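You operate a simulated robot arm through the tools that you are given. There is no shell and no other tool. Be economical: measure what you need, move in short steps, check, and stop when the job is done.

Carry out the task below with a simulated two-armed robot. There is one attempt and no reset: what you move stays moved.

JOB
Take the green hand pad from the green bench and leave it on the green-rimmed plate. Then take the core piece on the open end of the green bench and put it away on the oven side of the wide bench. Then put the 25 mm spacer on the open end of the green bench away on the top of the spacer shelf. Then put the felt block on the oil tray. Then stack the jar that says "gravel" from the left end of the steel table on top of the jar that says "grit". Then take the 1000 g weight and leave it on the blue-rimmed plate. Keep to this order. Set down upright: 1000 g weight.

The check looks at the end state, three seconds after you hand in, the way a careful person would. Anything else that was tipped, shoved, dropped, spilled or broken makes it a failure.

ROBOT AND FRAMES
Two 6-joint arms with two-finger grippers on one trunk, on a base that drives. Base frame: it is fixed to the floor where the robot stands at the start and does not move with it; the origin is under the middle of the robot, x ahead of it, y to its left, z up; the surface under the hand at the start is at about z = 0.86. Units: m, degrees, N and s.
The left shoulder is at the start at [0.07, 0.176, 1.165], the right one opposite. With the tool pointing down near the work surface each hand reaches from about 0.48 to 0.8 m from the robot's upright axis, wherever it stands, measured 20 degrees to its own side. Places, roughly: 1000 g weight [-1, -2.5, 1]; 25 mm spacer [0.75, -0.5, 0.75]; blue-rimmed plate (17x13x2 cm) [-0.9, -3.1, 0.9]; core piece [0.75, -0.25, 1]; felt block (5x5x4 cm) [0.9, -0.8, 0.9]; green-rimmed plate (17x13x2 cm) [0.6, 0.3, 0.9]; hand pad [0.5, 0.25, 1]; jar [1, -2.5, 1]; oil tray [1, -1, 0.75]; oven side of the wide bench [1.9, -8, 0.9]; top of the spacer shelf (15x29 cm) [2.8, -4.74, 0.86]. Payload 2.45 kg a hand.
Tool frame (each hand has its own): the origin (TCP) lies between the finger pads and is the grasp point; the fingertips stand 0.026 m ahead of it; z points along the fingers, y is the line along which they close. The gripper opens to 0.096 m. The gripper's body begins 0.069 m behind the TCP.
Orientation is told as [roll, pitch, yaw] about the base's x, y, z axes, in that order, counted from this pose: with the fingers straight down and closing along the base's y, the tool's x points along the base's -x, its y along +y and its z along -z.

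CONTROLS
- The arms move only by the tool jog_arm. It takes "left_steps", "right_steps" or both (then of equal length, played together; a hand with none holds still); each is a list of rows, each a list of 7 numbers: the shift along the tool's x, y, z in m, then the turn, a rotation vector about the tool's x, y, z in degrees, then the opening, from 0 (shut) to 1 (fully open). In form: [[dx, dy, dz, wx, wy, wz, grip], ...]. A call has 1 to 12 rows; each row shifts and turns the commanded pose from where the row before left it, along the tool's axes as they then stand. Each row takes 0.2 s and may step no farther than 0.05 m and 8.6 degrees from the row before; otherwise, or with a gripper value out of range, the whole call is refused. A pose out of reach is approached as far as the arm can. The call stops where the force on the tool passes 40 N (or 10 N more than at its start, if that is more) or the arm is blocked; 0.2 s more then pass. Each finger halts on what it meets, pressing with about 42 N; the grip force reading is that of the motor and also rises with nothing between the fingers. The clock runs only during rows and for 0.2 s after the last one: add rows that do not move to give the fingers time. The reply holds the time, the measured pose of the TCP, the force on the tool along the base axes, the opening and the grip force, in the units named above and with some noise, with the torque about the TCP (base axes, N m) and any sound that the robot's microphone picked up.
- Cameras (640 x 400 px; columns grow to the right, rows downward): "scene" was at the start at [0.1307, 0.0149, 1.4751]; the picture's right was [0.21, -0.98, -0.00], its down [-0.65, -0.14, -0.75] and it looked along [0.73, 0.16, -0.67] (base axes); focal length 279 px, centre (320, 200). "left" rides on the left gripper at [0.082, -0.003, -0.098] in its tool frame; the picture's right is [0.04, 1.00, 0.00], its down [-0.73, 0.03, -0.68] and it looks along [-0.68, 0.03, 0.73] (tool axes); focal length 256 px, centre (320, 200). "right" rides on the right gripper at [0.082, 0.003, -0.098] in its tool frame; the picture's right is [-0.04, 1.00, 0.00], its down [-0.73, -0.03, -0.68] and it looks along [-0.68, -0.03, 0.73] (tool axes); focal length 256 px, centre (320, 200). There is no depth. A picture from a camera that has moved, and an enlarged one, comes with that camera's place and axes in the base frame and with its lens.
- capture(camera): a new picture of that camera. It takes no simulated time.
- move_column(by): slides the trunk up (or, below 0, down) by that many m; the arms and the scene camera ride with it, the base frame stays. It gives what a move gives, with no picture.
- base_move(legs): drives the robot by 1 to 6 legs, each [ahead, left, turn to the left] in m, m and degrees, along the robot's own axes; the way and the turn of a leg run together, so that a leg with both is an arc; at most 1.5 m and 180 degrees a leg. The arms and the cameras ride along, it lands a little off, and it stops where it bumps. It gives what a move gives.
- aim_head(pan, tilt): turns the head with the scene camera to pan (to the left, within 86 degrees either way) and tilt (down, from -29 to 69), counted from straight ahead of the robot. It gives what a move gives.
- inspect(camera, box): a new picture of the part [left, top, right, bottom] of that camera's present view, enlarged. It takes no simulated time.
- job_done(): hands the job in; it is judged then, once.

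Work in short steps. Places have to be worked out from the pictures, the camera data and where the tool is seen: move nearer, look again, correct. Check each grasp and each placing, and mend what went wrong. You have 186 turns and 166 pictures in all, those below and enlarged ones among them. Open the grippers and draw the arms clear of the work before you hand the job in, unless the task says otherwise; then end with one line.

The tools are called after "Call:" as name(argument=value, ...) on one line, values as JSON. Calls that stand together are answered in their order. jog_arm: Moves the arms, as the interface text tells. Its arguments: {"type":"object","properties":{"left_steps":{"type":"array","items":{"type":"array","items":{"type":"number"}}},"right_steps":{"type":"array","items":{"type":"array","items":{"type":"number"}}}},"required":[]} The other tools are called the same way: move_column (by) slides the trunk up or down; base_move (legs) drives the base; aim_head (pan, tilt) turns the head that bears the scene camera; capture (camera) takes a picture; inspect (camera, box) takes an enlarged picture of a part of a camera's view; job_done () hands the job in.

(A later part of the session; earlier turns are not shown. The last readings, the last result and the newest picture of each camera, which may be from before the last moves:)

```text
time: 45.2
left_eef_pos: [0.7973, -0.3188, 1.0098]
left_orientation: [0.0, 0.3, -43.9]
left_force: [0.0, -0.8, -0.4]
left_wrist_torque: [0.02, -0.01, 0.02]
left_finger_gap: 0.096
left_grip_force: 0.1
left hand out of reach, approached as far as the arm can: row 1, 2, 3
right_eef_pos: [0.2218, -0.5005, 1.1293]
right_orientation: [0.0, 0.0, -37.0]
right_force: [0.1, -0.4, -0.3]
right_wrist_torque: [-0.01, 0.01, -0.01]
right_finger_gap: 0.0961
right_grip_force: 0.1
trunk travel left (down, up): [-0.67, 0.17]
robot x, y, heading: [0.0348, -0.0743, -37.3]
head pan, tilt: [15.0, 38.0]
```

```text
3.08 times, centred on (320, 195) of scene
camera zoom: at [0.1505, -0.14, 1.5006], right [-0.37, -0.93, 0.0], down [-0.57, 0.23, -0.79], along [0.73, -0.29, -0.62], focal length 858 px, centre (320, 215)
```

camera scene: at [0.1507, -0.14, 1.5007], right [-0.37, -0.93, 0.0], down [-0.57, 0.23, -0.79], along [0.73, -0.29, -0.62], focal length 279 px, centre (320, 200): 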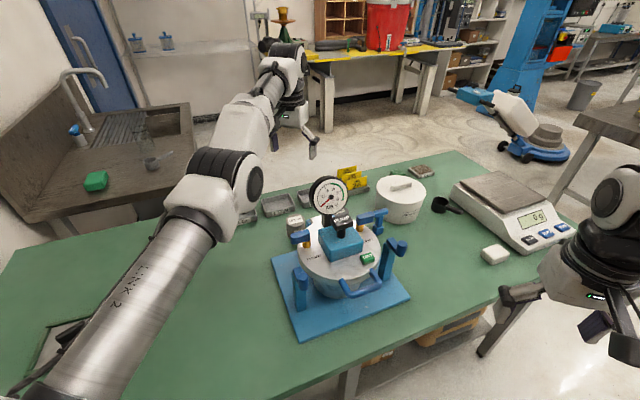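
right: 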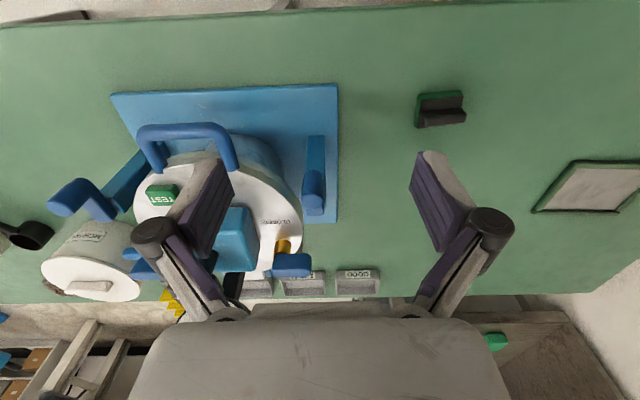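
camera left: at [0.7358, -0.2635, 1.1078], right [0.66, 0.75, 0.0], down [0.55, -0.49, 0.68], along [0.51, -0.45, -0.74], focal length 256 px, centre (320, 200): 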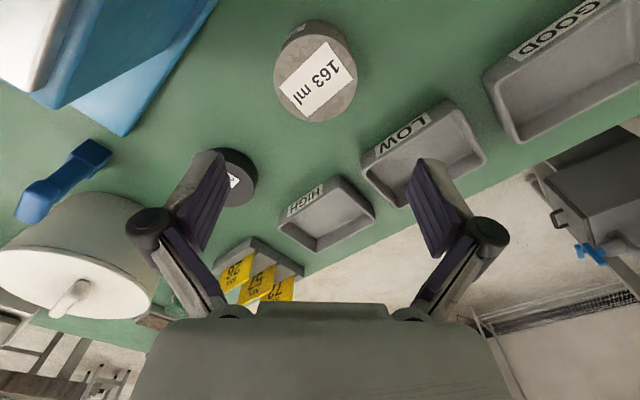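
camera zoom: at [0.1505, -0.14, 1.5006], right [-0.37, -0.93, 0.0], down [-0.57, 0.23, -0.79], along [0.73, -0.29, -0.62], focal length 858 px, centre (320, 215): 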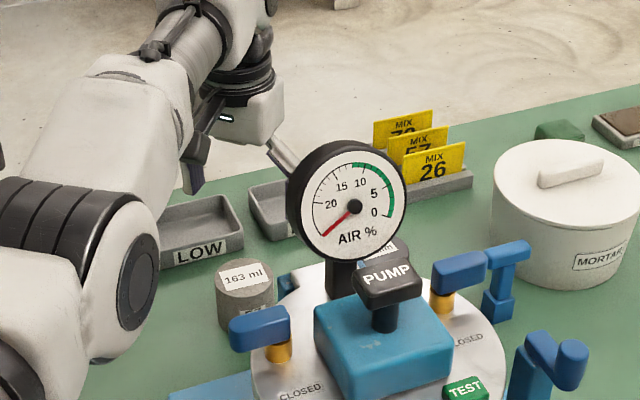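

The core is at (0.780,-0.301). I correct by 25 mm along tool x, then check before the last descent.

Call:
jog_arm(left_steps=[[0.0247, 0.001, 0.0, 0, 0, 0, 1], [0, 0, 0.03, 0, 0, 0, 1], [0, 0, 0, 0, 0, 0, 1]])

Call:
capture(camera="left")

```text
time: 46.0
left_eef_pos: [0.7982, -0.3171, 0.9803]
left_orientation: [0.0, 0.2, -44.0]
left_force: [-0.3, 0.1, 0.1]
left_wrist_torque: [-0.01, -0.02, -0.02]
left_finger_gap: 0.0961
left_grip_force: 0.1
left hand out of reach, approached as far as the arm can: row 1
right_eef_pos: [0.2231, -0.5005, 1.1303]
right_orientation: [-0.1, 0.0, -37.0]
right_force: [-0.6, -0.3, -0.6]
right_wrist_torque: [0.0, 0.0, -0.02]
right_finger_gap: 0.0961
right_grip_force: 0.1
trunk travel left (down, up): [-0.67, 0.17]
robot x, y, heading: [0.0312, -0.0749, -37.1]
head pan, tilt: [15.0, 38.0]
```

```text
133 pictures are left
camera left: at [0.7369, -0.2633, 1.0786], right [0.66, 0.75, 0.0], down [0.55, -0.49, 0.68], along [0.5, -0.45, -0.74], focal length 256 px, centre (320, 200)
```

left: 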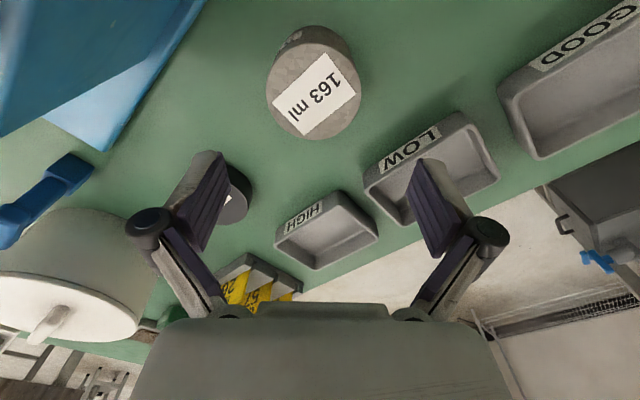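

The last sideways row was not taken although the next was within reach. I retry it in small steps at the lower height.

Call:
jog_arm(left_steps=[[0.006, 0, 0.0, 0, 0, 0, 1], [0.006, 0.0, 0.0, 0, 0, 0, 1], [0, 0, 0, 0, 0, 0, 1]])

```text
time: 46.8
left_eef_pos: [0.7987, -0.3172, 0.9795]
left_orientation: [0.0, 0.2, -44.1]
left_force: [-0.3, 0.5, 0.0]
left_wrist_torque: [0.02, -0.04, 0.03]
left_finger_gap: 0.096
left_grip_force: 0.1
left hand out of reach, approached as far as the arm can: row 1, 2
right_eef_pos: [0.2226, -0.4991, 1.1302]
right_orientation: [-0.1, 0.0, -37.0]
right_force: [-0.2, 0.7, -0.7]
right_wrist_torque: [-0.01, 0.0, -0.01]
right_finger_gap: 0.0959
right_grip_force: 0.1
trunk travel left (down, up): [-0.67, 0.17]
robot x, y, heading: [0.0331, -0.0772, -37.1]
head pan, tilt: [15.0, 38.0]
```

Inward motion is refused, perhaps by a joint limit. I probe small moves in other directions to find what frees it.

Call:
jog_arm(left_steps=[[0, 0.01, 0, 0, 0, 0, 1], [0, 0, 0, 0, 0, 8, 1], [0, 0, 0, 0, 0, 8, 1], [0.01, 0, 0, 0, 0, 0, 1], [0, 0, 0, 0, 0, 0, 1]])

Call:
jog_arm(left_steps=[[-0.01, 0, 0, 0, 0, 0, 1], [0.02, 0, 0, 0, 0, 0, 1], [0, 0, -0.02, 0, 0, 0, 1], [0.02, 0, 0, 0, 0, 0, 1], [0, 0, 0, 0, 0, 0, 1]])

```text
time: 48.0
left_eef_pos: [0.8063, -0.3056, 0.9806]
left_orientation: [0.0, 0.2, -60.0]
left_force: [0.6, 0.4, 0.1]
left_wrist_torque: [0.04, 0.01, -0.01]
left_finger_gap: 0.096
left_grip_force: 0.1
left hand out of reach, approached as far as the arm can: row 4
right_eef_pos: [0.2236, -0.4995, 1.1294]
right_orientation: [0.1, 0.0, -37.1]
right_force: [-0.2, -0.6, -0.9]
right_wrist_torque: [-0.01, 0.02, -0.01]
right_finger_gap: 0.0962
right_grip_force: 0.0
trunk travel left (down, up): [-0.67, 0.17]
robot x, y, heading: [0.0316, -0.0771, -36.8]
head pan, tilt: [15.0, 38.0]
```

```text
time: 49.2
left_eef_pos: [0.809, -0.3011, 1.0013]
left_orientation: [0.0, 0.3, -60.0]
left_force: [0.6, 0.5, -0.3]
left_wrist_torque: [0.0, -0.03, -0.02]
left_finger_gap: 0.0957
left_grip_force: 0.0
left hand out of reach, approached as far as the arm can: row 1, 2, 4
right_eef_pos: [0.2227, -0.5014, 1.1299]
right_orientation: [-0.1, 0.1, -37.0]
right_force: [0.3, -0.4, 0.9]
right_wrist_torque: [0.0, -0.01, 0.0]
right_finger_gap: 0.096
right_grip_force: 0.1
trunk travel left (down, up): [-0.67, 0.17]
robot x, y, heading: [0.0343, -0.0745, -36.8]
head pan, tilt: [15.0, 38.0]
```

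Only some directions are blocked; vertical and tool-y motions work. I use the base for the remaining 3 cm sideways correction instead.

Call:
base_move(legs=[[-0.023, -0.017, 0]])

Call:
capture(camera="left")

Call:
capture(camera="scene")

```text
time: 50.0
left_eef_pos: [0.7841, -0.3007, 0.9969]
left_orientation: [-0.3, 0.2, -59.9]
left_force: [0.3, -0.2, 0.1]
left_wrist_torque: [-0.01, 0.02, -0.01]
left_finger_gap: 0.096
left_grip_force: 0.0
right_eef_pos: [0.1992, -0.5006, 1.1284]
right_orientation: [-0.1, 0.2, -37.0]
right_force: [0.1, -0.2, -0.3]
right_wrist_torque: [-0.01, 0.05, 0.01]
right_finger_gap: 0.0961
right_grip_force: 0.0
trunk travel left (down, up): [-0.67, 0.17]
robot x, y, heading: [0.0076, -0.0742, -37.1]
head pan, tilt: [15.0, 38.0]
```

```text
132 pictures are left
camera left: at [0.7409, -0.2319, 1.0955], right [0.84, 0.54, 0.0], down [0.4, -0.62, 0.67], along [0.36, -0.57, -0.74], focal length 256 px, centre (320, 200)
```

left: 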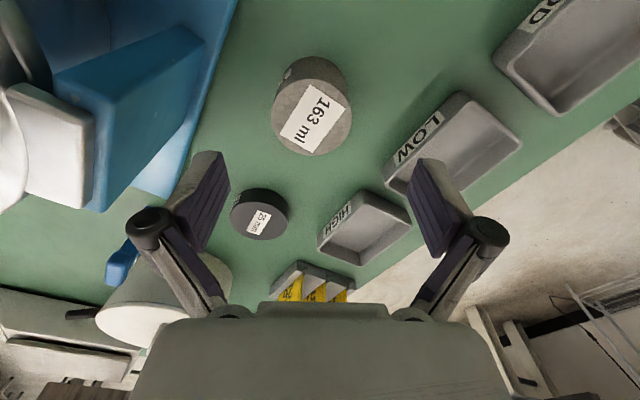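

```text
131 pictures are left
camera scene: at [0.1284, -0.1398, 1.4999], right [-0.37, -0.93, 0.0], down [-0.57, 0.23, -0.79], along [0.73, -0.29, -0.62], focal length 279 px, centre (320, 200)
```

scene: 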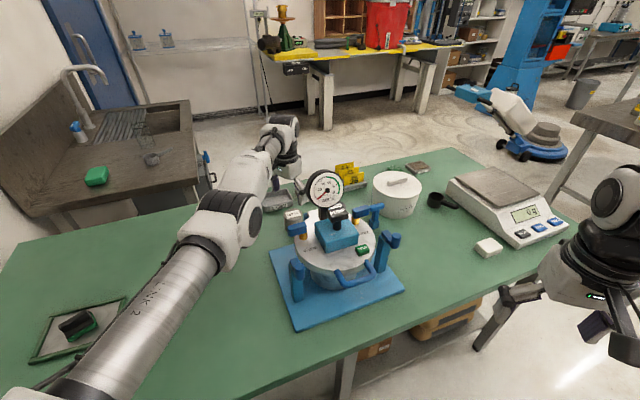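

The arm is almost straight, a singular pose, which explains the stuck radial motion. I tilt the tool outward about tool y to bend the elbow, move inward, and tilt back.

Call:
jog_arm(left_steps=[[0, 0, 0, 0, -8, 0, 1], [0, 0, 0, 0, -8, 0, 1], [0.02, 0, 0, 0, 0, 0, 1], [0.02, 0, 0, 0, 0, 0, 1], [0, 0, 0, 0, 8, 0, 1], [0, 0, 0, 0, 8, 0, 1], [0, 0, 0, 0, 0, 0, 1]])

Call:
capture(camera="scene")

```text
time: 51.6
left_eef_pos: [0.7895, -0.2905, 1.0094]
left_orientation: [-0.1, 0.3, -59.9]
left_force: [0.1, 0.3, 0.9]
left_wrist_torque: [-0.02, 0.02, 0.0]
left_finger_gap: 0.0962
left_grip_force: 0.1
left hand out of reach, approached as far as the arm can: row 1, 2, 3, 4, 5, 6
right_eef_pos: [0.1966, -0.4997, 1.1298]
right_orientation: [-0.1, 0.1, -36.9]
right_force: [-1.1, -0.5, -0.6]
right_wrist_torque: [0.0, 0.02, -0.02]
right_finger_gap: 0.0959
right_grip_force: 0.0
trunk travel left (down, up): [-0.67, 0.17]
robot x, y, heading: [0.0035, -0.0745, -37.0]
head pan, tilt: [15.0, 38.0]
```

```text
130 pictures are left
camera scene: at [0.1247, -0.1392, 1.5004], right [-0.37, -0.93, 0.0], down [-0.57, 0.23, -0.79], along [0.73, -0.29, -0.62], focal length 279 px, centre (320, 200)
```

scene: 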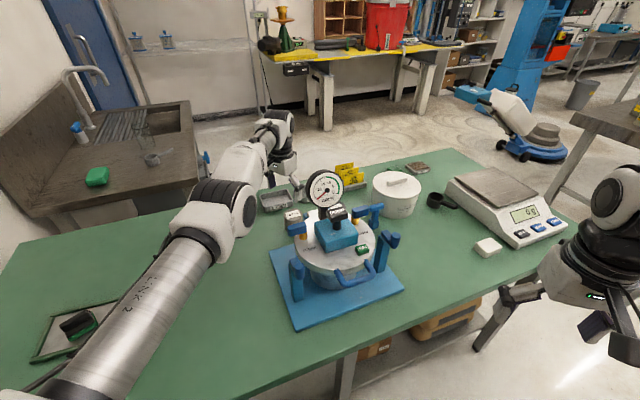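

The hand is still free to go vertically, and the column and base can supply the rest. I correct 13 mm with the base and look again.

Call:
base_move(legs=[[0.0, -0.013, 0]])

Call:
move_column(by=-0.03)

Call:
capture(camera="left")

```text
time: 52.4
left_eef_pos: [0.7826, -0.2979, 1.009]
left_orientation: [-0.2, 0.2, -59.9]
left_force: [0.9, 0.7, 1.3]
left_wrist_torque: [-0.06, 0.01, 0.01]
left_finger_gap: 0.096
left_grip_force: 0.0
right_eef_pos: [0.1882, -0.5083, 1.1305]
right_orientation: [-0.2, 0.0, -36.9]
right_force: [0.8, 0.8, 0.2]
right_wrist_torque: [-0.03, 0.02, -0.03]
right_finger_gap: 0.096
right_grip_force: 0.1
trunk travel left (down, up): [-0.67, 0.17]
robot x, y, heading: [-0.0041, -0.0871, -36.8]
head pan, tilt: [15.0, 38.0]
```

```text
time: 53.1
left_eef_pos: [0.779, -0.3007, 0.9799]
left_orientation: [-0.1, 0.2, -59.9]
left_force: [-0.1, -0.5, 0.3]
left_wrist_torque: [0.05, -0.01, 0.02]
left_finger_gap: 0.0963
left_grip_force: 0.0
right_eef_pos: [0.1861, -0.5103, 1.1009]
right_orientation: [-0.1, 0.0, -36.9]
right_force: [-0.4, -0.4, 0.4]
right_wrist_torque: [-0.02, 0.01, -0.02]
right_finger_gap: 0.096
right_grip_force: 0.0
trunk travel left (down, up): [-0.64, 0.2]
robot x, y, heading: [-0.0039, -0.0879, -36.9]
head pan, tilt: [15.0, 38.0]
```

```text
129 pictures are left
camera left: at [0.7368, -0.2315, 1.0788], right [0.84, 0.54, 0.0], down [0.4, -0.62, 0.68], along [0.36, -0.57, -0.74], focal length 256 px, centre (320, 200)
```

left: 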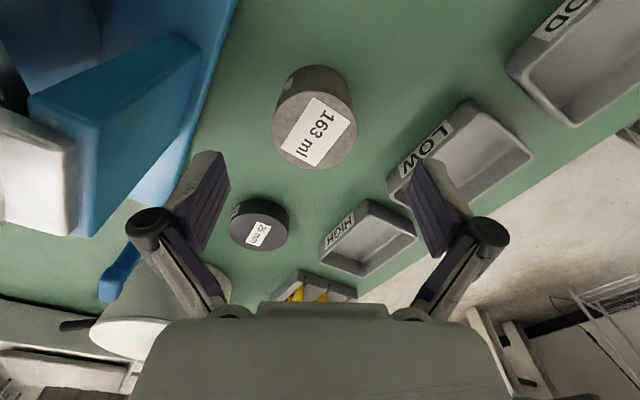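

The core is centred. I lower by the column in two stages.

Call:
move_column(by=-0.045)

Call:
capture(camera="left")

```text
time: 54.0
left_eef_pos: [0.7803, -0.3004, 0.936]
left_orientation: [-0.1, 0.2, -60.0]
left_force: [0.7, -0.1, 0.0]
left_wrist_torque: [-0.04, 0.01, -0.01]
left_finger_gap: 0.0959
left_grip_force: 0.1
right_eef_pos: [0.1869, -0.5092, 1.0543]
right_orientation: [-0.1, 0.0, -36.9]
right_force: [-0.9, -0.6, -0.7]
right_wrist_torque: [-0.03, 0.0, 0.0]
right_finger_gap: 0.0959
right_grip_force: 0.1
trunk travel left (down, up): [-0.595, 0.245]
robot x, y, heading: [-0.0028, -0.0884, -36.9]
head pan, tilt: [15.0, 38.0]
```

```text
128 pictures are left
camera left: at [0.7373, -0.2311, 1.0334], right [0.84, 0.54, 0.0], down [0.4, -0.62, 0.68], along [0.36, -0.57, -0.74], focal length 256 px, centre (320, 200)
```

left: 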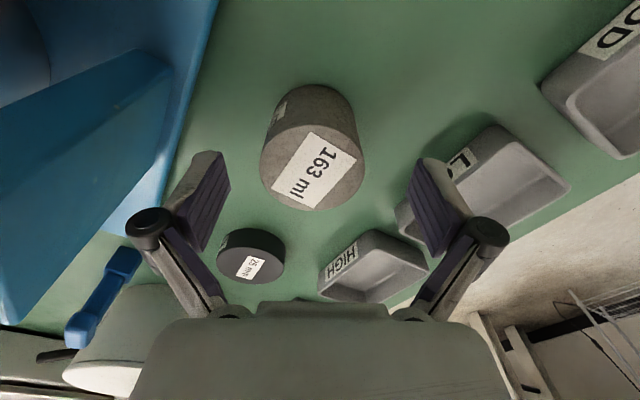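

Well centred; I lower 4 cm more and close.

Call:
move_column(by=-0.04)

Call:
jog_arm(left_steps=[[0, 0, 0, 0, 0, 0, 0], [0, 0, 0, 0, 0, 0, 0], [0, 0, 0, 0, 0, 0, 0], [0, 0, 0, 0, 0, 0, 0]])

Call:
capture(camera="left")

```text
time: 54.8
left_eef_pos: [0.7799, -0.3, 0.8954]
left_orientation: [-0.1, 0.1, -60.0]
left_force: [-0.1, 1.2, 0.5]
left_wrist_torque: [0.01, -0.01, -0.02]
left_finger_gap: 0.0962
left_grip_force: 0.1
right_eef_pos: [0.1871, -0.5093, 1.0156]
right_orientation: [-0.1, 0.0, -36.9]
right_force: [0.0, 0.0, 0.0]
right_wrist_torque: [0.02, -0.04, 0.01]
right_finger_gap: 0.0961
right_grip_force: 0.1
trunk travel left (down, up): [-0.555, 0.285]
robot x, y, heading: [-0.0062, -0.0878, -36.8]
head pan, tilt: [15.0, 38.0]
```

```text
time: 55.8
left_eef_pos: [0.7808, -0.3011, 0.8963]
left_orientation: [0.0, 0.1, -59.9]
left_force: [4.2, -4.1, 12.2]
left_wrist_torque: [0.11, -0.48, -0.12]
left_finger_gap: 0.0594
left_grip_force: 41.8
right_eef_pos: [0.1855, -0.5099, 1.0165]
right_orientation: [0.0, 0.0, -36.8]
right_force: [0.3, 0.3, -0.8]
right_wrist_torque: [0.01, -0.02, -0.06]
right_finger_gap: 0.0961
right_grip_force: 0.1
trunk travel left (down, up): [-0.555, 0.285]
robot x, y, heading: [-0.0034, -0.0874, -36.9]
head pan, tilt: [15.0, 38.0]
```

```text
127 pictures are left
camera left: at [0.7367, -0.2316, 0.9948], right [0.84, 0.54, 0.0], down [0.39, -0.62, 0.68], along [0.36, -0.57, -0.74], focal length 256 px, centre (320, 200)
```

left: 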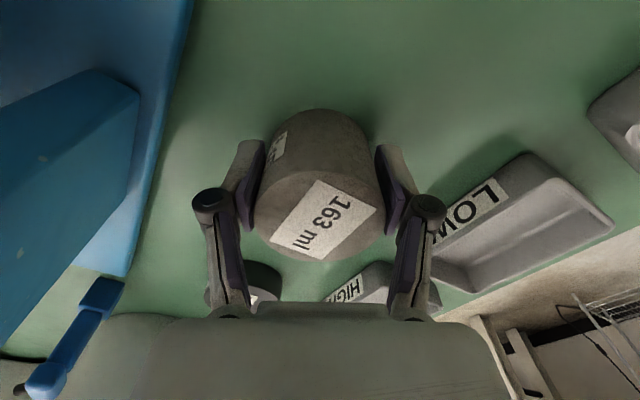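

The core is gripped (59 mm). I lift straight up with the column and read the forces.

Call:
move_column(by=0.28)

Call:
capture(camera="left")

Call:
capture(camera="scene")

```text
time: 58.6
left_eef_pos: [0.781, -0.3005, 1.1742]
left_orientation: [-0.1, 0.3, -59.8]
left_force: [-0.1, 0.2, -3.2]
left_wrist_torque: [0.02, 0.01, -0.04]
left_finger_gap: 0.0592
left_grip_force: 41.7
right_eef_pos: [0.1878, -0.5091, 1.2957]
right_orientation: [-0.2, 0.0, -36.9]
right_force: [1.4, 0.1, -0.3]
right_wrist_torque: [0.0, 0.01, -0.01]
right_finger_gap: 0.0962
right_grip_force: 0.1
trunk travel left (down, up): [-0.835, 0.005]
robot x, y, heading: [-0.0042, -0.0862, -36.9]
head pan, tilt: [15.0, 38.0]
```

```text
126 pictures are left
camera left: at [0.7381, -0.2315, 1.2727], right [0.84, 0.54, 0.0], down [0.4, -0.62, 0.68], along [0.36, -0.57, -0.74], focal length 256 px, centre (320, 200)
```

left: 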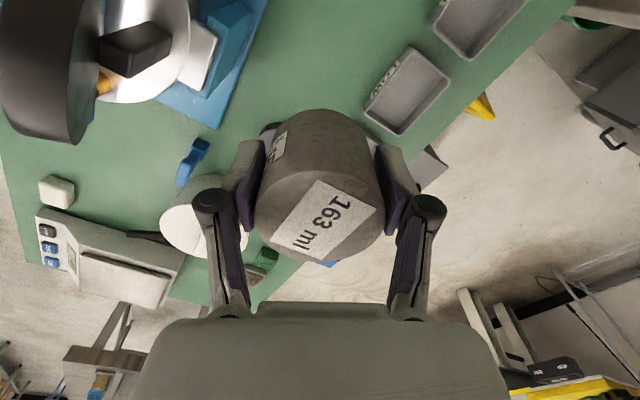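

```text
125 pictures are left
camera scene: at [0.1161, -0.15, 1.6654], right [-0.37, -0.93, 0.0], down [-0.57, 0.23, -0.79], along [0.73, -0.29, -0.62], focal length 279 px, centre (320, 200)
```

scene: 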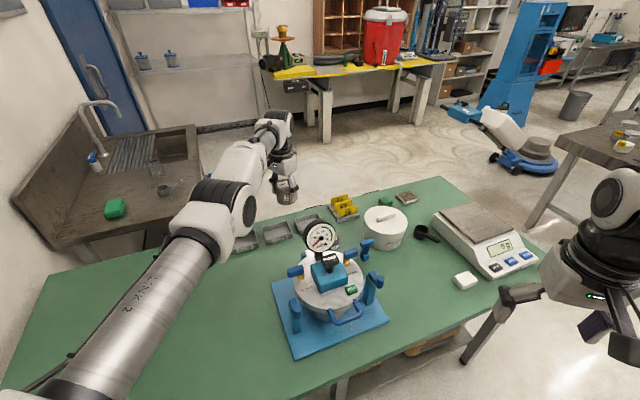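

I back out: first left (away from the gauge), then back, then turn to face along -y.

Call:
base_move(legs=[[-0.132, 0.176, 0], [-0.38, -0.285, 0], [0, 0, -53]])

Call:
aim_head(pan=0, tilt=15)

Call:
capture(camera="scene")

```text
time: 65.2
left_eef_pos: [-0.1872, -0.6246, 1.1736]
left_orientation: [0.0, 0.3, -113.5]
left_force: [0.1, 0.2, -3.6]
left_wrist_torque: [0.0, -0.04, 0.02]
left_finger_gap: 0.0593
left_grip_force: 42.1
right_eef_pos: [-0.7082, -0.2705, 1.2953]
right_orientation: [-0.1, 0.0, -90.5]
right_force: [0.3, -0.2, -0.1]
right_wrist_torque: [-0.03, 0.02, 0.02]
right_finger_gap: 0.0959
right_grip_force: 0.0
trunk travel left (down, up): [-0.835, 0.005]
robot x, y, heading: [-0.4793, 0.1344, -90.4]
head pan, tilt: [15.0, 38.0]
```

```text
time: 66.0
left_eef_pos: [-0.1875, -0.6242, 1.1746]
left_orientation: [-0.1, 0.3, -113.6]
left_force: [0.0, -0.1, -3.8]
left_wrist_torque: [0.0, -0.01, -0.01]
left_finger_gap: 0.0592
left_grip_force: 41.5
right_eef_pos: [-0.7096, -0.2705, 1.2949]
right_orientation: [-0.1, 0.0, -90.5]
right_force: [0.2, 0.1, 0.0]
right_wrist_torque: [0.0, -0.01, -0.01]
right_finger_gap: 0.0963
right_grip_force: 0.0
trunk travel left (down, up): [-0.835, 0.005]
robot x, y, heading: [-0.4825, 0.1397, -90.6]
head pan, tilt: [0.0, 15.0]
```

```text
124 pictures are left
camera scene: at [-0.4829, -0.0117, 1.702], right [-1.0, 0.01, 0.0], down [0.0, 0.26, -0.97], along [-0.01, -0.97, -0.26], focal length 279 px, centre (320, 200)
```

scene: 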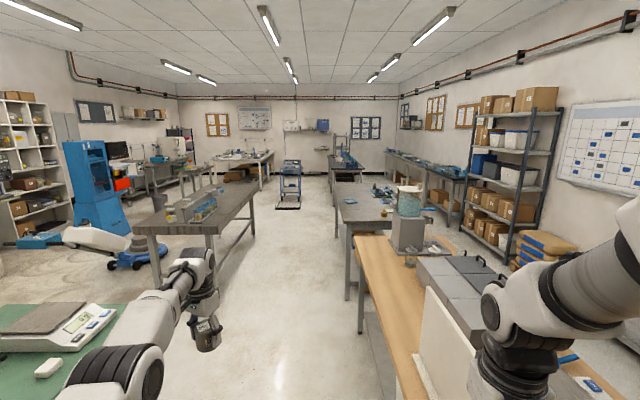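

The corridor runs along x≈-0.1 between the tables. A blue cart stands near (0.1,-5.7). I drive into the corridor to about y=-4.2 and look again.

Call:
base_move(legs=[[0.0, 0.36, 0], [1.5, 0, 0.4], [1.5, 0, 0], [1.2, 0, 0]])

Call:
aim_head(pan=20, tilt=15)

Call:
capture(camera="scene")

```text
time: 88.3
left_eef_pos: [0.2093, -4.8648, 1.1752]
left_orientation: [-0.1, 0.3, -113.0]
left_force: [0.0, 0.0, -3.0]
left_wrist_torque: [0.0, -0.04, 0.01]
left_finger_gap: 0.0592
left_grip_force: 41.9
right_eef_pos: [-0.3162, -4.5164, 1.2953]
right_orientation: [-0.1, 0.1, -90.0]
right_force: [-0.4, 0.2, -1.2]
right_wrist_torque: [0.0, -0.02, 0.02]
right_finger_gap: 0.0962
right_grip_force: 0.0
trunk travel left (down, up): [-0.835, 0.005]
robot x, y, heading: [-0.0883, -4.1096, -89.8]
head pan, tilt: [0.0, 15.0]
```

```text
time: 89.1
left_eef_pos: [0.2082, -4.8674, 1.1742]
left_orientation: [-0.1, 0.2, -112.9]
left_force: [0.5, 0.1, -3.5]
left_wrist_torque: [0.02, -0.02, 0.01]
left_finger_gap: 0.0592
left_grip_force: 42.2
right_eef_pos: [-0.3146, -4.5179, 1.2939]
right_orientation: [-0.1, 0.0, -90.0]
right_force: [0.9, 0.5, 0.2]
right_wrist_torque: [0.01, 0.0, 0.01]
right_finger_gap: 0.0961
right_grip_force: 0.0
trunk travel left (down, up): [-0.835, 0.005]
robot x, y, heading: [-0.0956, -4.1088, -89.8]
head pan, tilt: [20.0, 15.0]
```

```text
123 pictures are left
camera scene: at [-0.0597, -4.2513, 1.702], right [-0.94, -0.34, 0.0], down [-0.09, 0.24, -0.97], along [0.33, -0.91, -0.26], focal length 279 px, centre (320, 200)
```

scene: 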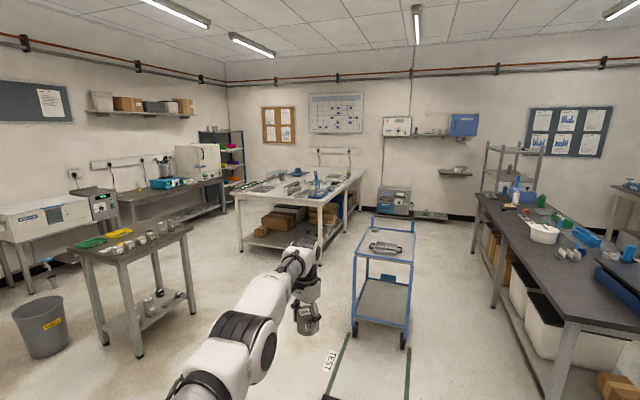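

The white bench ahead is the wide bench and the oven is the white box to its left (+x). I zoom in on both.

Call:
inspect(camera="scene", box=[220, 120, 380, 220])

Call:
inspect(camera="scene", box=[60, 130, 240, 260])

```text
4.00 times, centred on (300, 170) of scene
camera zoom: at [-0.0597, -4.2513, 1.702], right [-0.94, -0.34, 0.0], down [-0.09, 0.24, -0.97], along [0.33, -0.91, -0.26], focal length 1116 px, centre (400, 320)
```

zoom: 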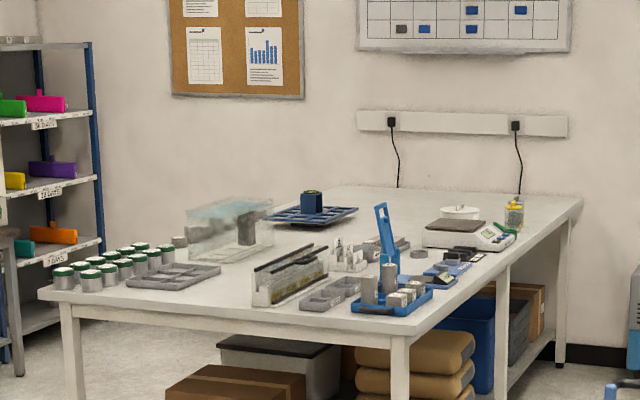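

```text
3.08 times, centred on (150, 195) of scene
camera zoom: at [-0.0597, -4.2513, 1.702], right [-0.94, -0.34, 0.0], down [-0.09, 0.24, -0.97], along [0.33, -0.91, -0.26], focal length 858 px, centre (843, 215)
```

zoom: 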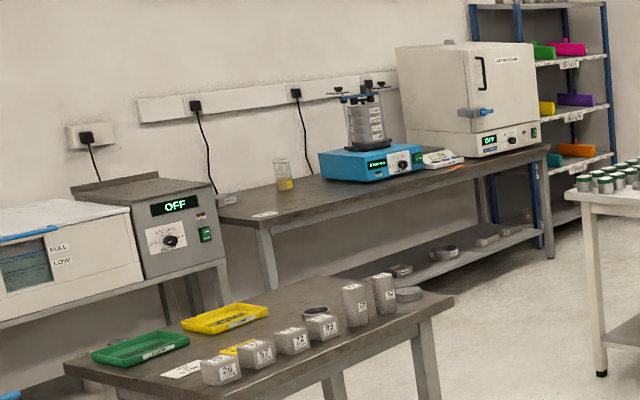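

Bench extents look like x 0.9–2.1, y -7 to -9.3. I go round the steel table's end and closer, then look again.

Call:
base_move(legs=[[0.4, 0, 0], [0.3, 1.0, 0], [0.55, 0.1, 0]])

Call:
aim_head(pan=25, tilt=18)

Call:
capture(camera="scene")

```text
time: 99.3
left_eef_pos: [1.2956, -6.1231, 1.1761]
left_orientation: [-0.1, 0.2, -113.1]
left_force: [0.0, -0.2, -3.5]
left_wrist_torque: [0.0, -0.03, -0.01]
left_finger_gap: 0.0593
left_grip_force: 42.3
right_eef_pos: [0.7731, -5.7718, 1.2957]
right_orientation: [0.0, 0.0, -90.2]
right_force: [-0.8, 0.7, -0.1]
right_wrist_torque: [0.0, 0.0, 0.03]
right_finger_gap: 0.0959
right_grip_force: 0.0
trunk travel left (down, up): [-0.835, 0.005]
robot x, y, heading: [0.9991, -5.3654, -90.3]
head pan, tilt: [20.0, 15.0]
```

```text
time: 100.0
left_eef_pos: [1.2958, -6.1241, 1.1741]
left_orientation: [-0.2, 0.3, -113.2]
left_force: [-0.3, 0.6, -4.5]
left_wrist_torque: [0.06, -0.01, -0.01]
left_finger_gap: 0.0591
left_grip_force: 42.4
right_eef_pos: [0.7728, -5.7739, 1.2945]
right_orientation: [-0.1, 0.0, -90.2]
right_force: [0.9, -0.1, -0.2]
right_wrist_torque: [0.01, 0.0, -0.01]
right_finger_gap: 0.0962
right_grip_force: 0.1
trunk travel left (down, up): [-0.835, 0.005]
robot x, y, heading: [0.9989, -5.3662, -90.0]
head pan, tilt: [25.0, 18.0]
```

```text
120 pictures are left
camera scene: at [1.0371, -5.5038, 1.6972], right [-0.91, -0.42, 0.0], down [-0.13, 0.28, -0.95], along [0.4, -0.86, -0.31], focal length 279 px, centre (320, 200)
```

scene: 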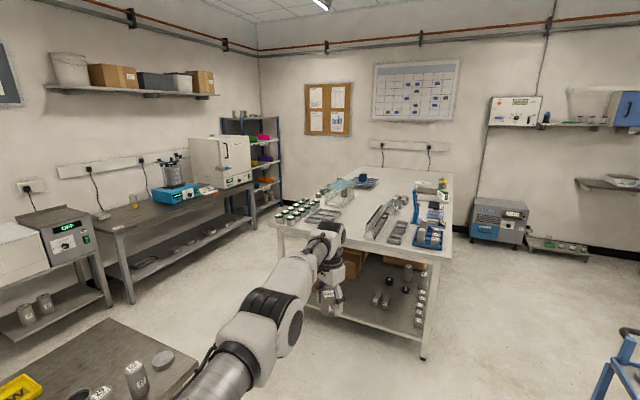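

There is ample aisle (x 2.15–3.5) on the oven side. I zoom on the bench top.

Call:
inspect(camera="scene", box=[265, 160, 465, 285])

```text
3.20 times, centred on (365, 222) of scene
camera zoom: at [1.0371, -5.5038, 1.6972], right [-0.91, -0.42, 0.0], down [-0.13, 0.28, -0.95], along [0.4, -0.86, -0.31], focal length 893 px, centre (176, 128)
```

zoom: 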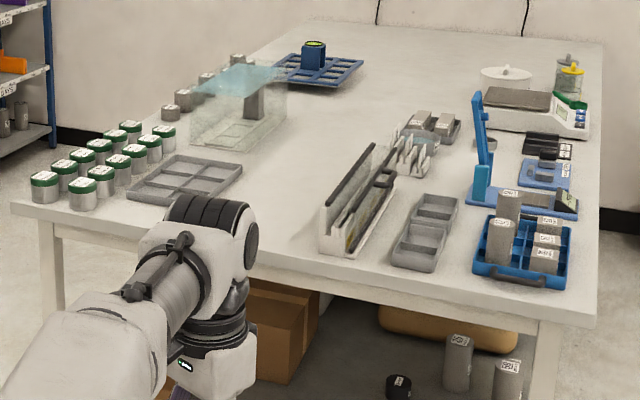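

Grey core pieces seem lined up along the oven-side edge. I drive round to that side in the aisle.

Call:
base_move(legs=[[0.45, 0, 0], [0, 0, 90], [0, -0.68, 0], [1.5, 0, 0], [0.42, 0, 0]])

Call:
aim_head(pan=-70, tilt=25)

Call:
capture(camera="scene")

```text
time: 118.9
left_eef_pos: [3.6249, -6.1785, 1.1752]
left_orientation: [0.0, 0.2, -22.4]
left_force: [-0.4, 0.4, -4.2]
left_wrist_torque: [0.02, 0.05, 0.0]
left_finger_gap: 0.0593
left_grip_force: 41.9
right_eef_pos: [3.2819, -6.7049, 1.2951]
right_orientation: [-0.1, -0.1, 0.6]
right_force: [0.8, 0.4, 0.8]
right_wrist_torque: [-0.01, -0.03, 0.01]
right_finger_gap: 0.0959
right_grip_force: 0.1
trunk travel left (down, up): [-0.835, 0.005]
robot x, y, heading: [2.8736, -6.4826, 0.6]
head pan, tilt: [25.0, 18.0]
```

```text
time: 120.6
left_eef_pos: [3.6266, -6.177, 1.1756]
left_orientation: [-0.1, 0.3, -22.3]
left_force: [0.5, -0.7, -3.8]
left_wrist_torque: [-0.01, 0.01, 0.02]
left_finger_gap: 0.0592
left_grip_force: 41.8
right_eef_pos: [3.2824, -6.7058, 1.295]
right_orientation: [-0.2, 0.0, 0.6]
right_force: [0.1, -0.1, 0.2]
right_wrist_torque: [-0.01, -0.06, -0.03]
right_finger_gap: 0.0959
right_grip_force: 0.0
trunk travel left (down, up): [-0.835, 0.005]
robot x, y, heading: [2.8712, -6.4843, 0.6]
head pan, tilt: [-70.0, 25.0]
```

```text
118 pictures are left
camera scene: at [2.9542, -6.5728, 1.6859], right [-0.94, -0.35, 0.0], down [-0.15, 0.4, -0.91], along [0.32, -0.85, -0.42], focal length 279 px, centre (320, 200)
```

scene: 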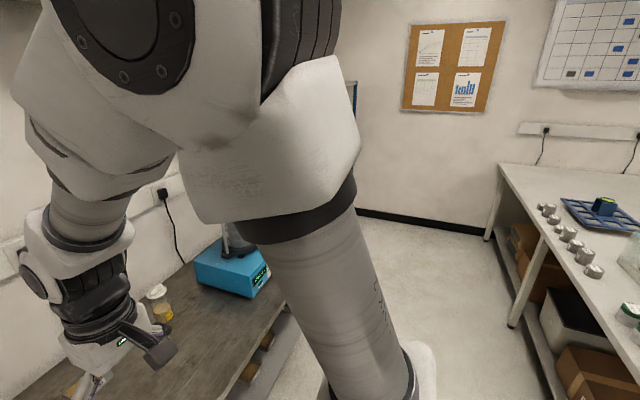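

A row of core pieces sits on the oven-side edge. I turn to face the bench.

Call:
base_move(legs=[[0, 0, 179.4], [0, 0.6, 0]])

Call:
aim_head(pan=35, tilt=35)

Call:
capture(camera="scene")

```text
time: 131.4
left_eef_pos: [2.1333, -7.4059, 1.1745]
left_orientation: [-0.1, 0.3, 158.0]
left_force: [0.7, 0.3, -4.8]
left_wrist_torque: [-0.03, -0.04, 0.0]
left_finger_gap: 0.0593
left_grip_force: 42.3
right_eef_pos: [2.4735, -6.8746, 1.2945]
right_orientation: [0.0, 0.0, -179.0]
right_force: [0.1, -0.5, -1.1]
right_wrist_torque: [0.0, -0.01, -0.01]
right_finger_gap: 0.0961
right_grip_force: 0.1
trunk travel left (down, up): [-0.835, 0.005]
robot x, y, heading: [2.8859, -7.0908, -179.2]
head pan, tilt: [-70.0, 25.0]
```

```text
time: 133.2
left_eef_pos: [2.1315, -7.4063, 1.1757]
left_orientation: [-0.1, 0.3, 157.9]
left_force: [-0.2, -0.3, -3.1]
left_wrist_torque: [-0.01, -0.03, -0.01]
left_finger_gap: 0.0595
left_grip_force: 42.3
right_eef_pos: [2.4731, -6.8749, 1.2952]
right_orientation: [-0.1, 0.0, -179.1]
right_force: [-0.4, -0.4, -0.5]
right_wrist_torque: [0.01, -0.01, 0.0]
right_finger_gap: 0.0959
right_grip_force: 0.1
trunk travel left (down, up): [-0.835, 0.005]
robot x, y, heading: [2.8858, -7.0955, -179.0]
head pan, tilt: [35.0, 35.0]
```

```text
117 pictures are left
camera scene: at [2.7607, -7.15, 1.6701], right [-0.59, 0.81, 0.0], down [0.47, 0.34, -0.82], along [-0.66, -0.48, -0.57], focal length 279 px, centre (320, 200)
```

scene: 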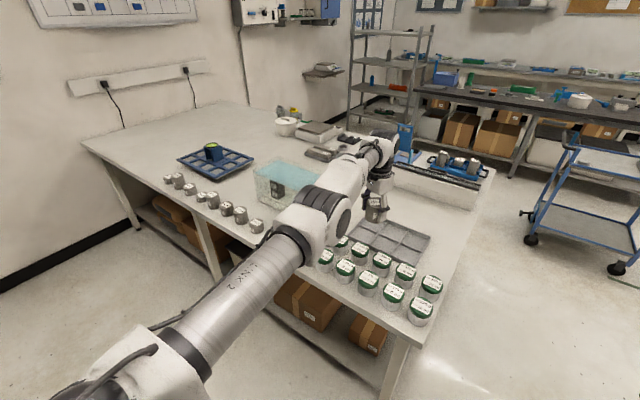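

Call:
inspect(camera="scene", box=[130, 120, 330, 250])

```text
3.08 times, centred on (230, 185) of scene
camera zoom: at [2.7607, -7.15, 1.6701], right [-0.59, 0.81, 0.0], down [0.47, 0.34, -0.82], along [-0.66, -0.48, -0.57], focal length 858 px, centre (597, 246)
```

zoom: 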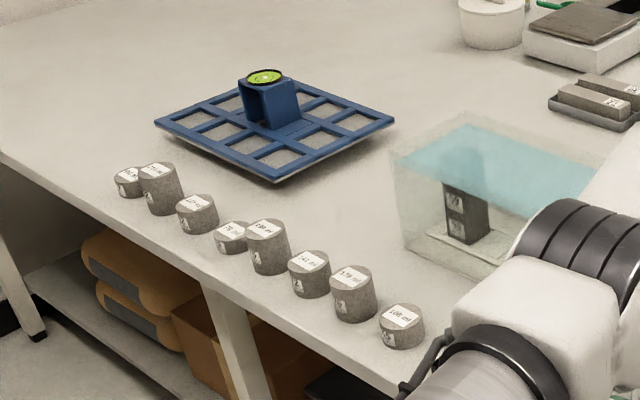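

I move further along so the row of labelled cores can be read.

Call:
base_move(legs=[[-0.08, 0.6, -1]])

Call:
aim_head(pan=20, tilt=42)

Call:
capture(camera="scene")

```text
time: 136.7
left_eef_pos: [2.2026, -7.9846, 1.1748]
left_orientation: [-0.1, 0.4, 156.1]
left_force: [-0.8, 0.3, -3.3]
left_wrist_torque: [-0.04, -0.01, -0.02]
left_finger_gap: 0.0593
left_grip_force: 41.5
right_eef_pos: [2.5588, -7.4664, 1.2942]
right_orientation: [0.0, -0.1, 179.1]
right_force: [0.2, 0.4, 0.5]
right_wrist_torque: [-0.03, 0.0, 0.02]
right_finger_gap: 0.096
right_grip_force: 0.0
trunk travel left (down, up): [-0.835, 0.005]
robot x, y, heading: [2.9626, -7.6993, 179.1]
head pan, tilt: [35.0, 35.0]
```

```text
time: 137.4
left_eef_pos: [2.202, -7.9858, 1.175]
left_orientation: [-0.2, 0.3, 156.1]
left_force: [-0.8, 0.0, -3.1]
left_wrist_torque: [0.0, -0.04, 0.0]
left_finger_gap: 0.0591
left_grip_force: 42.4
right_eef_pos: [2.56, -7.4684, 1.2946]
right_orientation: [0.0, 0.0, 179.1]
right_force: [0.2, -0.3, -0.1]
right_wrist_torque: [-0.01, 0.03, 0.03]
right_finger_gap: 0.0961
right_grip_force: 0.0
trunk travel left (down, up): [-0.835, 0.005]
robot x, y, heading: [2.9624, -7.6992, 179.3]
head pan, tilt: [20.0, 42.0]
```

```text
115 pictures are left
camera scene: at [2.8326, -7.7288, 1.6596], right [-0.33, 0.94, 0.0], down [0.63, 0.22, -0.74], along [-0.7, -0.24, -0.67], focal length 279 px, centre (320, 200)
```

scene: 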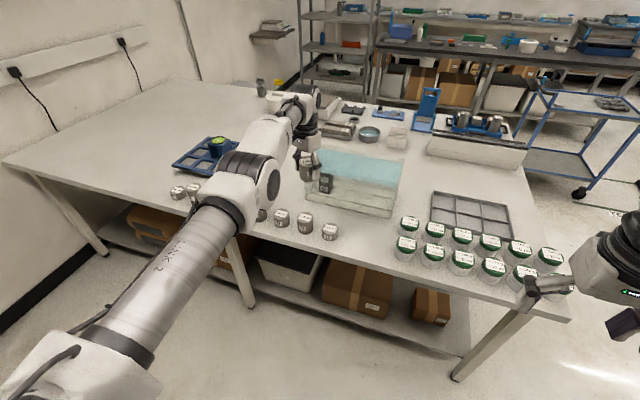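

The arm blocks part; I zoom on the visible ones and use the wrist cameras.

Call:
inspect(camera="scene", box=[150, 170, 350, 250])

Call:
capture(camera="left")

Call:
capture(camera="right")

```text
3.20 times, centred on (250, 210) of scene
camera zoom: at [2.8326, -7.7288, 1.6596], right [-0.33, 0.94, 0.0], down [0.63, 0.22, -0.74], along [-0.7, -0.24, -0.67], focal length 893 px, centre (544, 168)
```

zoom: 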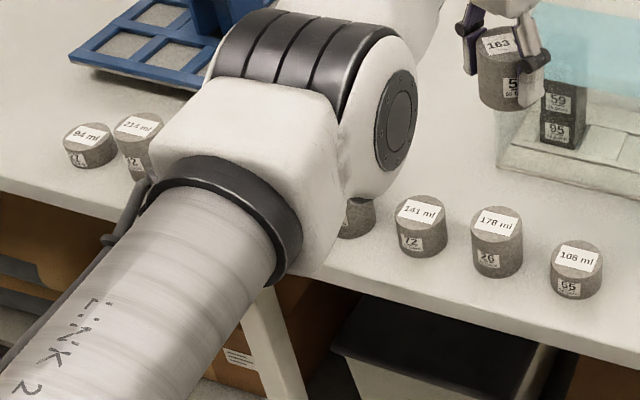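

```text
113 pictures are left
camera left: at [2.2782, -8.0158, 1.2726], right [-0.37, -0.93, 0.0], down [-0.69, 0.27, 0.68], along [-0.63, 0.25, -0.74], focal length 256 px, centre (320, 200)
```

left: 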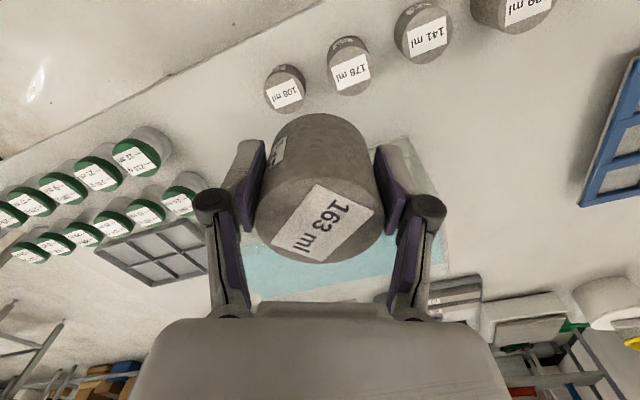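

```text
112 pictures are left
camera right: at [2.6412, -7.4731, 1.3929], right [-0.06, -1.0, 0.0], down [-0.73, 0.04, 0.68], along [-0.68, 0.04, -0.73], focal length 256 px, centre (320, 200)
```

right: 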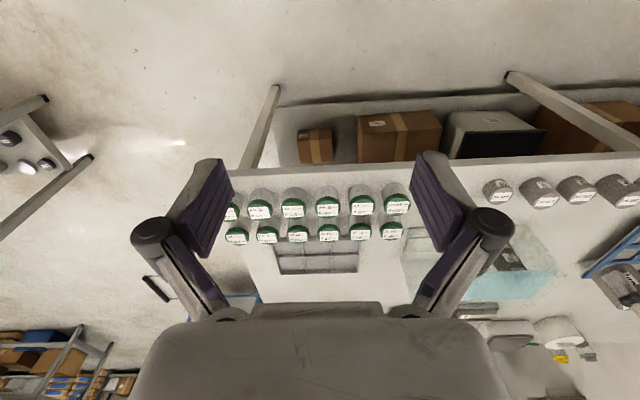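

The cores stand in an evenly pitched row (x≈2.17, pitch ≈0.1, bench top z≈0.85), ending at the 108 ml one at y≈-7.917. The tins start near y≈-7.65, so I put this core at the row's free end, about (2.158,-7.805).

Call:
base_move(legs=[[0.044, -0.18, 0]])

Call:
capture(camera="left")

Call:
capture(camera="scene")

```text
time: 139.0
left_eef_pos: [2.1626, -7.8102, 1.174]
left_orientation: [-0.3, 0.3, 156.3]
left_force: [-0.3, 0.0, -4.1]
left_wrist_torque: [0.02, -0.03, 0.0]
left_finger_gap: 0.0594
left_grip_force: 41.5
right_eef_pos: [2.5193, -7.2903, 1.2965]
right_orientation: [-0.3, -0.1, 179.3]
right_force: [-0.3, -0.8, 0.5]
right_wrist_torque: [0.02, 0.0, -0.01]
right_finger_gap: 0.096
right_grip_force: 0.0
trunk travel left (down, up): [-0.835, 0.005]
robot x, y, heading: [2.9215, -7.5166, 179.5]
head pan, tilt: [20.0, 42.0]
```

```text
111 pictures are left
camera left: at [2.2392, -7.8395, 1.2722], right [-0.36, -0.93, 0.0], down [-0.69, 0.27, 0.68], along [-0.63, 0.25, -0.74], focal length 256 px, centre (320, 200)
```

left: 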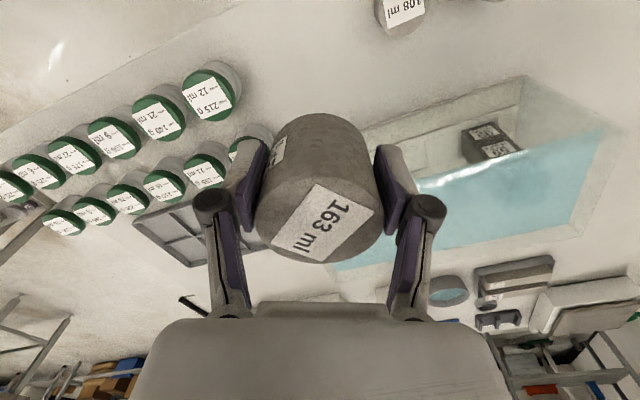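

```text
110 pictures are left
camera scene: at [2.7929, -7.5515, 1.6596], right [-0.33, 0.94, 0.0], down [0.63, 0.22, -0.74], along [-0.7, -0.24, -0.67], focal length 279 px, centre (320, 200)
```

scene: 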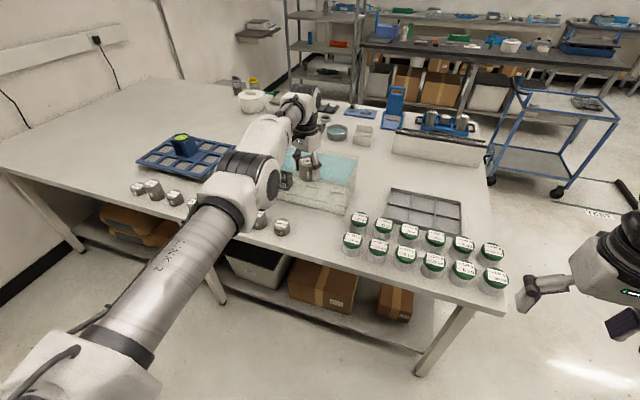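

The spot is clear. I lower with the column to just above the bench.

Call:
move_column(by=-0.26)

Call:
capture(camera="left")

Call:
capture(camera="right")

Call:
inspect(camera="scene", box=[220, 120, 460, 270])

```text
time: 141.7
left_eef_pos: [2.1633, -7.8064, 0.9148]
left_orientation: [0.0, 0.3, 156.3]
left_force: [-0.6, -0.2, -3.4]
left_wrist_torque: [0.05, -0.02, 0.01]
left_finger_gap: 0.0591
left_grip_force: 41.8
right_eef_pos: [2.5182, -7.2878, 1.0356]
right_orientation: [-0.1, 0.0, 179.3]
right_force: [-0.8, -0.2, -0.6]
right_wrist_torque: [0.03, 0.0, 0.0]
right_finger_gap: 0.096
right_grip_force: 0.0
trunk travel left (down, up): [-0.575, 0.265]
robot x, y, heading: [2.9212, -7.5167, 179.3]
head pan, tilt: [20.0, 42.0]
```

```text
109 pictures are left
camera left: at [2.2388, -7.8361, 1.0128], right [-0.36, -0.93, 0.0], down [-0.69, 0.27, 0.68], along [-0.63, 0.25, -0.74], focal length 256 px, centre (320, 200)
```

left: 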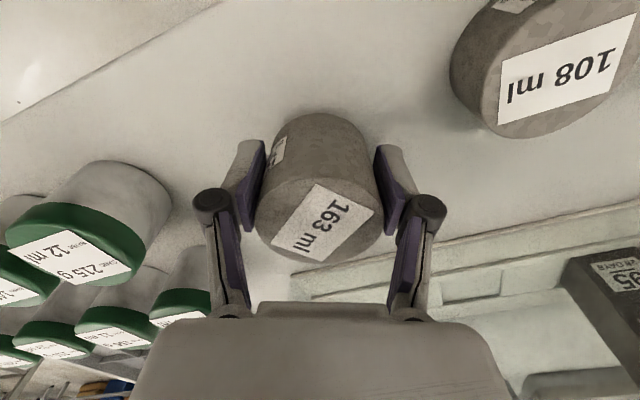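

```text
108 pictures are left
camera right: at [2.6002, -7.2921, 1.1329], right [-0.05, -1.0, 0.0], down [-0.73, 0.04, 0.68], along [-0.68, 0.04, -0.73], focal length 256 px, centre (320, 200)
```

right: 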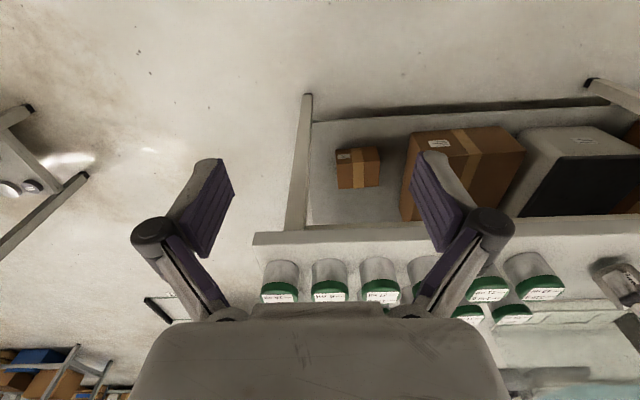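

```text
2.67 times, centred on (340, 195) of scene
camera zoom: at [2.7923, -7.547, 1.3996], right [-0.33, 0.94, 0.0], down [0.63, 0.22, -0.74], along [-0.7, -0.24, -0.67], focal length 744 px, centre (267, 213)
```

zoom: 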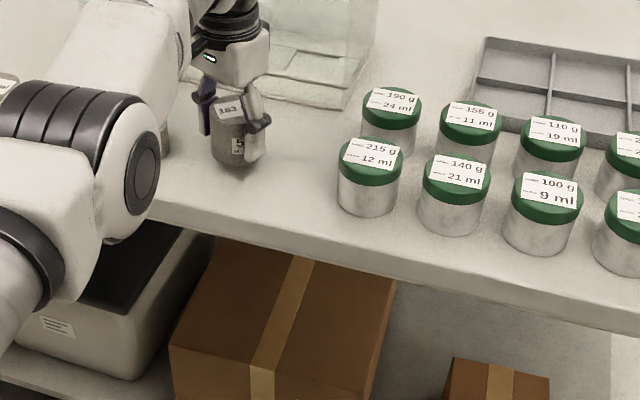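

Core bottom is still a few cm above the bench; I lower in small steps.

Call:
move_column(by=-0.018)

Call:
move_column(by=-0.005)

Call:
inspect(camera="scene", box=[260, 120, 400, 200])

```text
time: 142.3
left_eef_pos: [2.1637, -7.8062, 0.8979]
left_orientation: [-0.1, 0.3, 156.3]
left_force: [0.7, 1.7, 0.7]
left_wrist_torque: [-0.01, 0.07, 0.02]
left_finger_gap: 0.0595
left_grip_force: 42.0
right_eef_pos: [2.5183, -7.2858, 1.0171]
right_orientation: [-0.1, 0.0, 179.3]
right_force: [0.7, 0.7, -0.3]
right_wrist_torque: [0.06, 0.01, -0.01]
right_finger_gap: 0.0962
right_grip_force: 0.2
trunk travel left (down, up): [-0.557, 0.283]
robot x, y, heading: [2.9245, -7.518, 179.1]
head pan, tilt: [20.0, 42.0]
```

```text
time: 142.8
left_eef_pos: [2.165, -7.8063, 0.8972]
left_orientation: [0.2, -0.1, 156.4]
left_force: [-9.6, -3.8, 26.3]
left_wrist_torque: [-0.19, -0.25, -0.07]
left_finger_gap: 0.0593
left_grip_force: 41.8
right_eef_pos: [2.5197, -7.2865, 1.0137]
right_orientation: [-0.1, 0.0, 179.3]
right_force: [0.3, 0.3, -0.2]
right_wrist_torque: [-0.02, 0.05, 0.01]
right_finger_gap: 0.0958
right_grip_force: 0.0
trunk travel left (down, up): [-0.552, 0.288]
robot x, y, heading: [2.9226, -7.5188, 179.5]
head pan, tilt: [20.0, 42.0]
```

```text
4.57 times, centred on (330, 160) of scene
camera zoom: at [2.7955, -7.5457, 1.3774], right [-0.33, 0.94, 0.0], down [0.63, 0.22, -0.74], along [-0.7, -0.25, -0.67], focal length 1275 px, centre (274, 383)
```

zoom: 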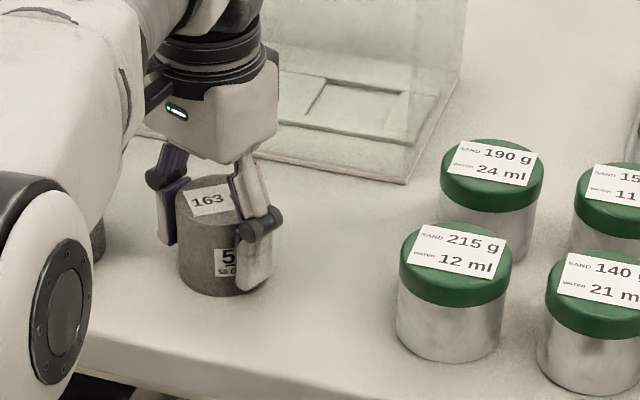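

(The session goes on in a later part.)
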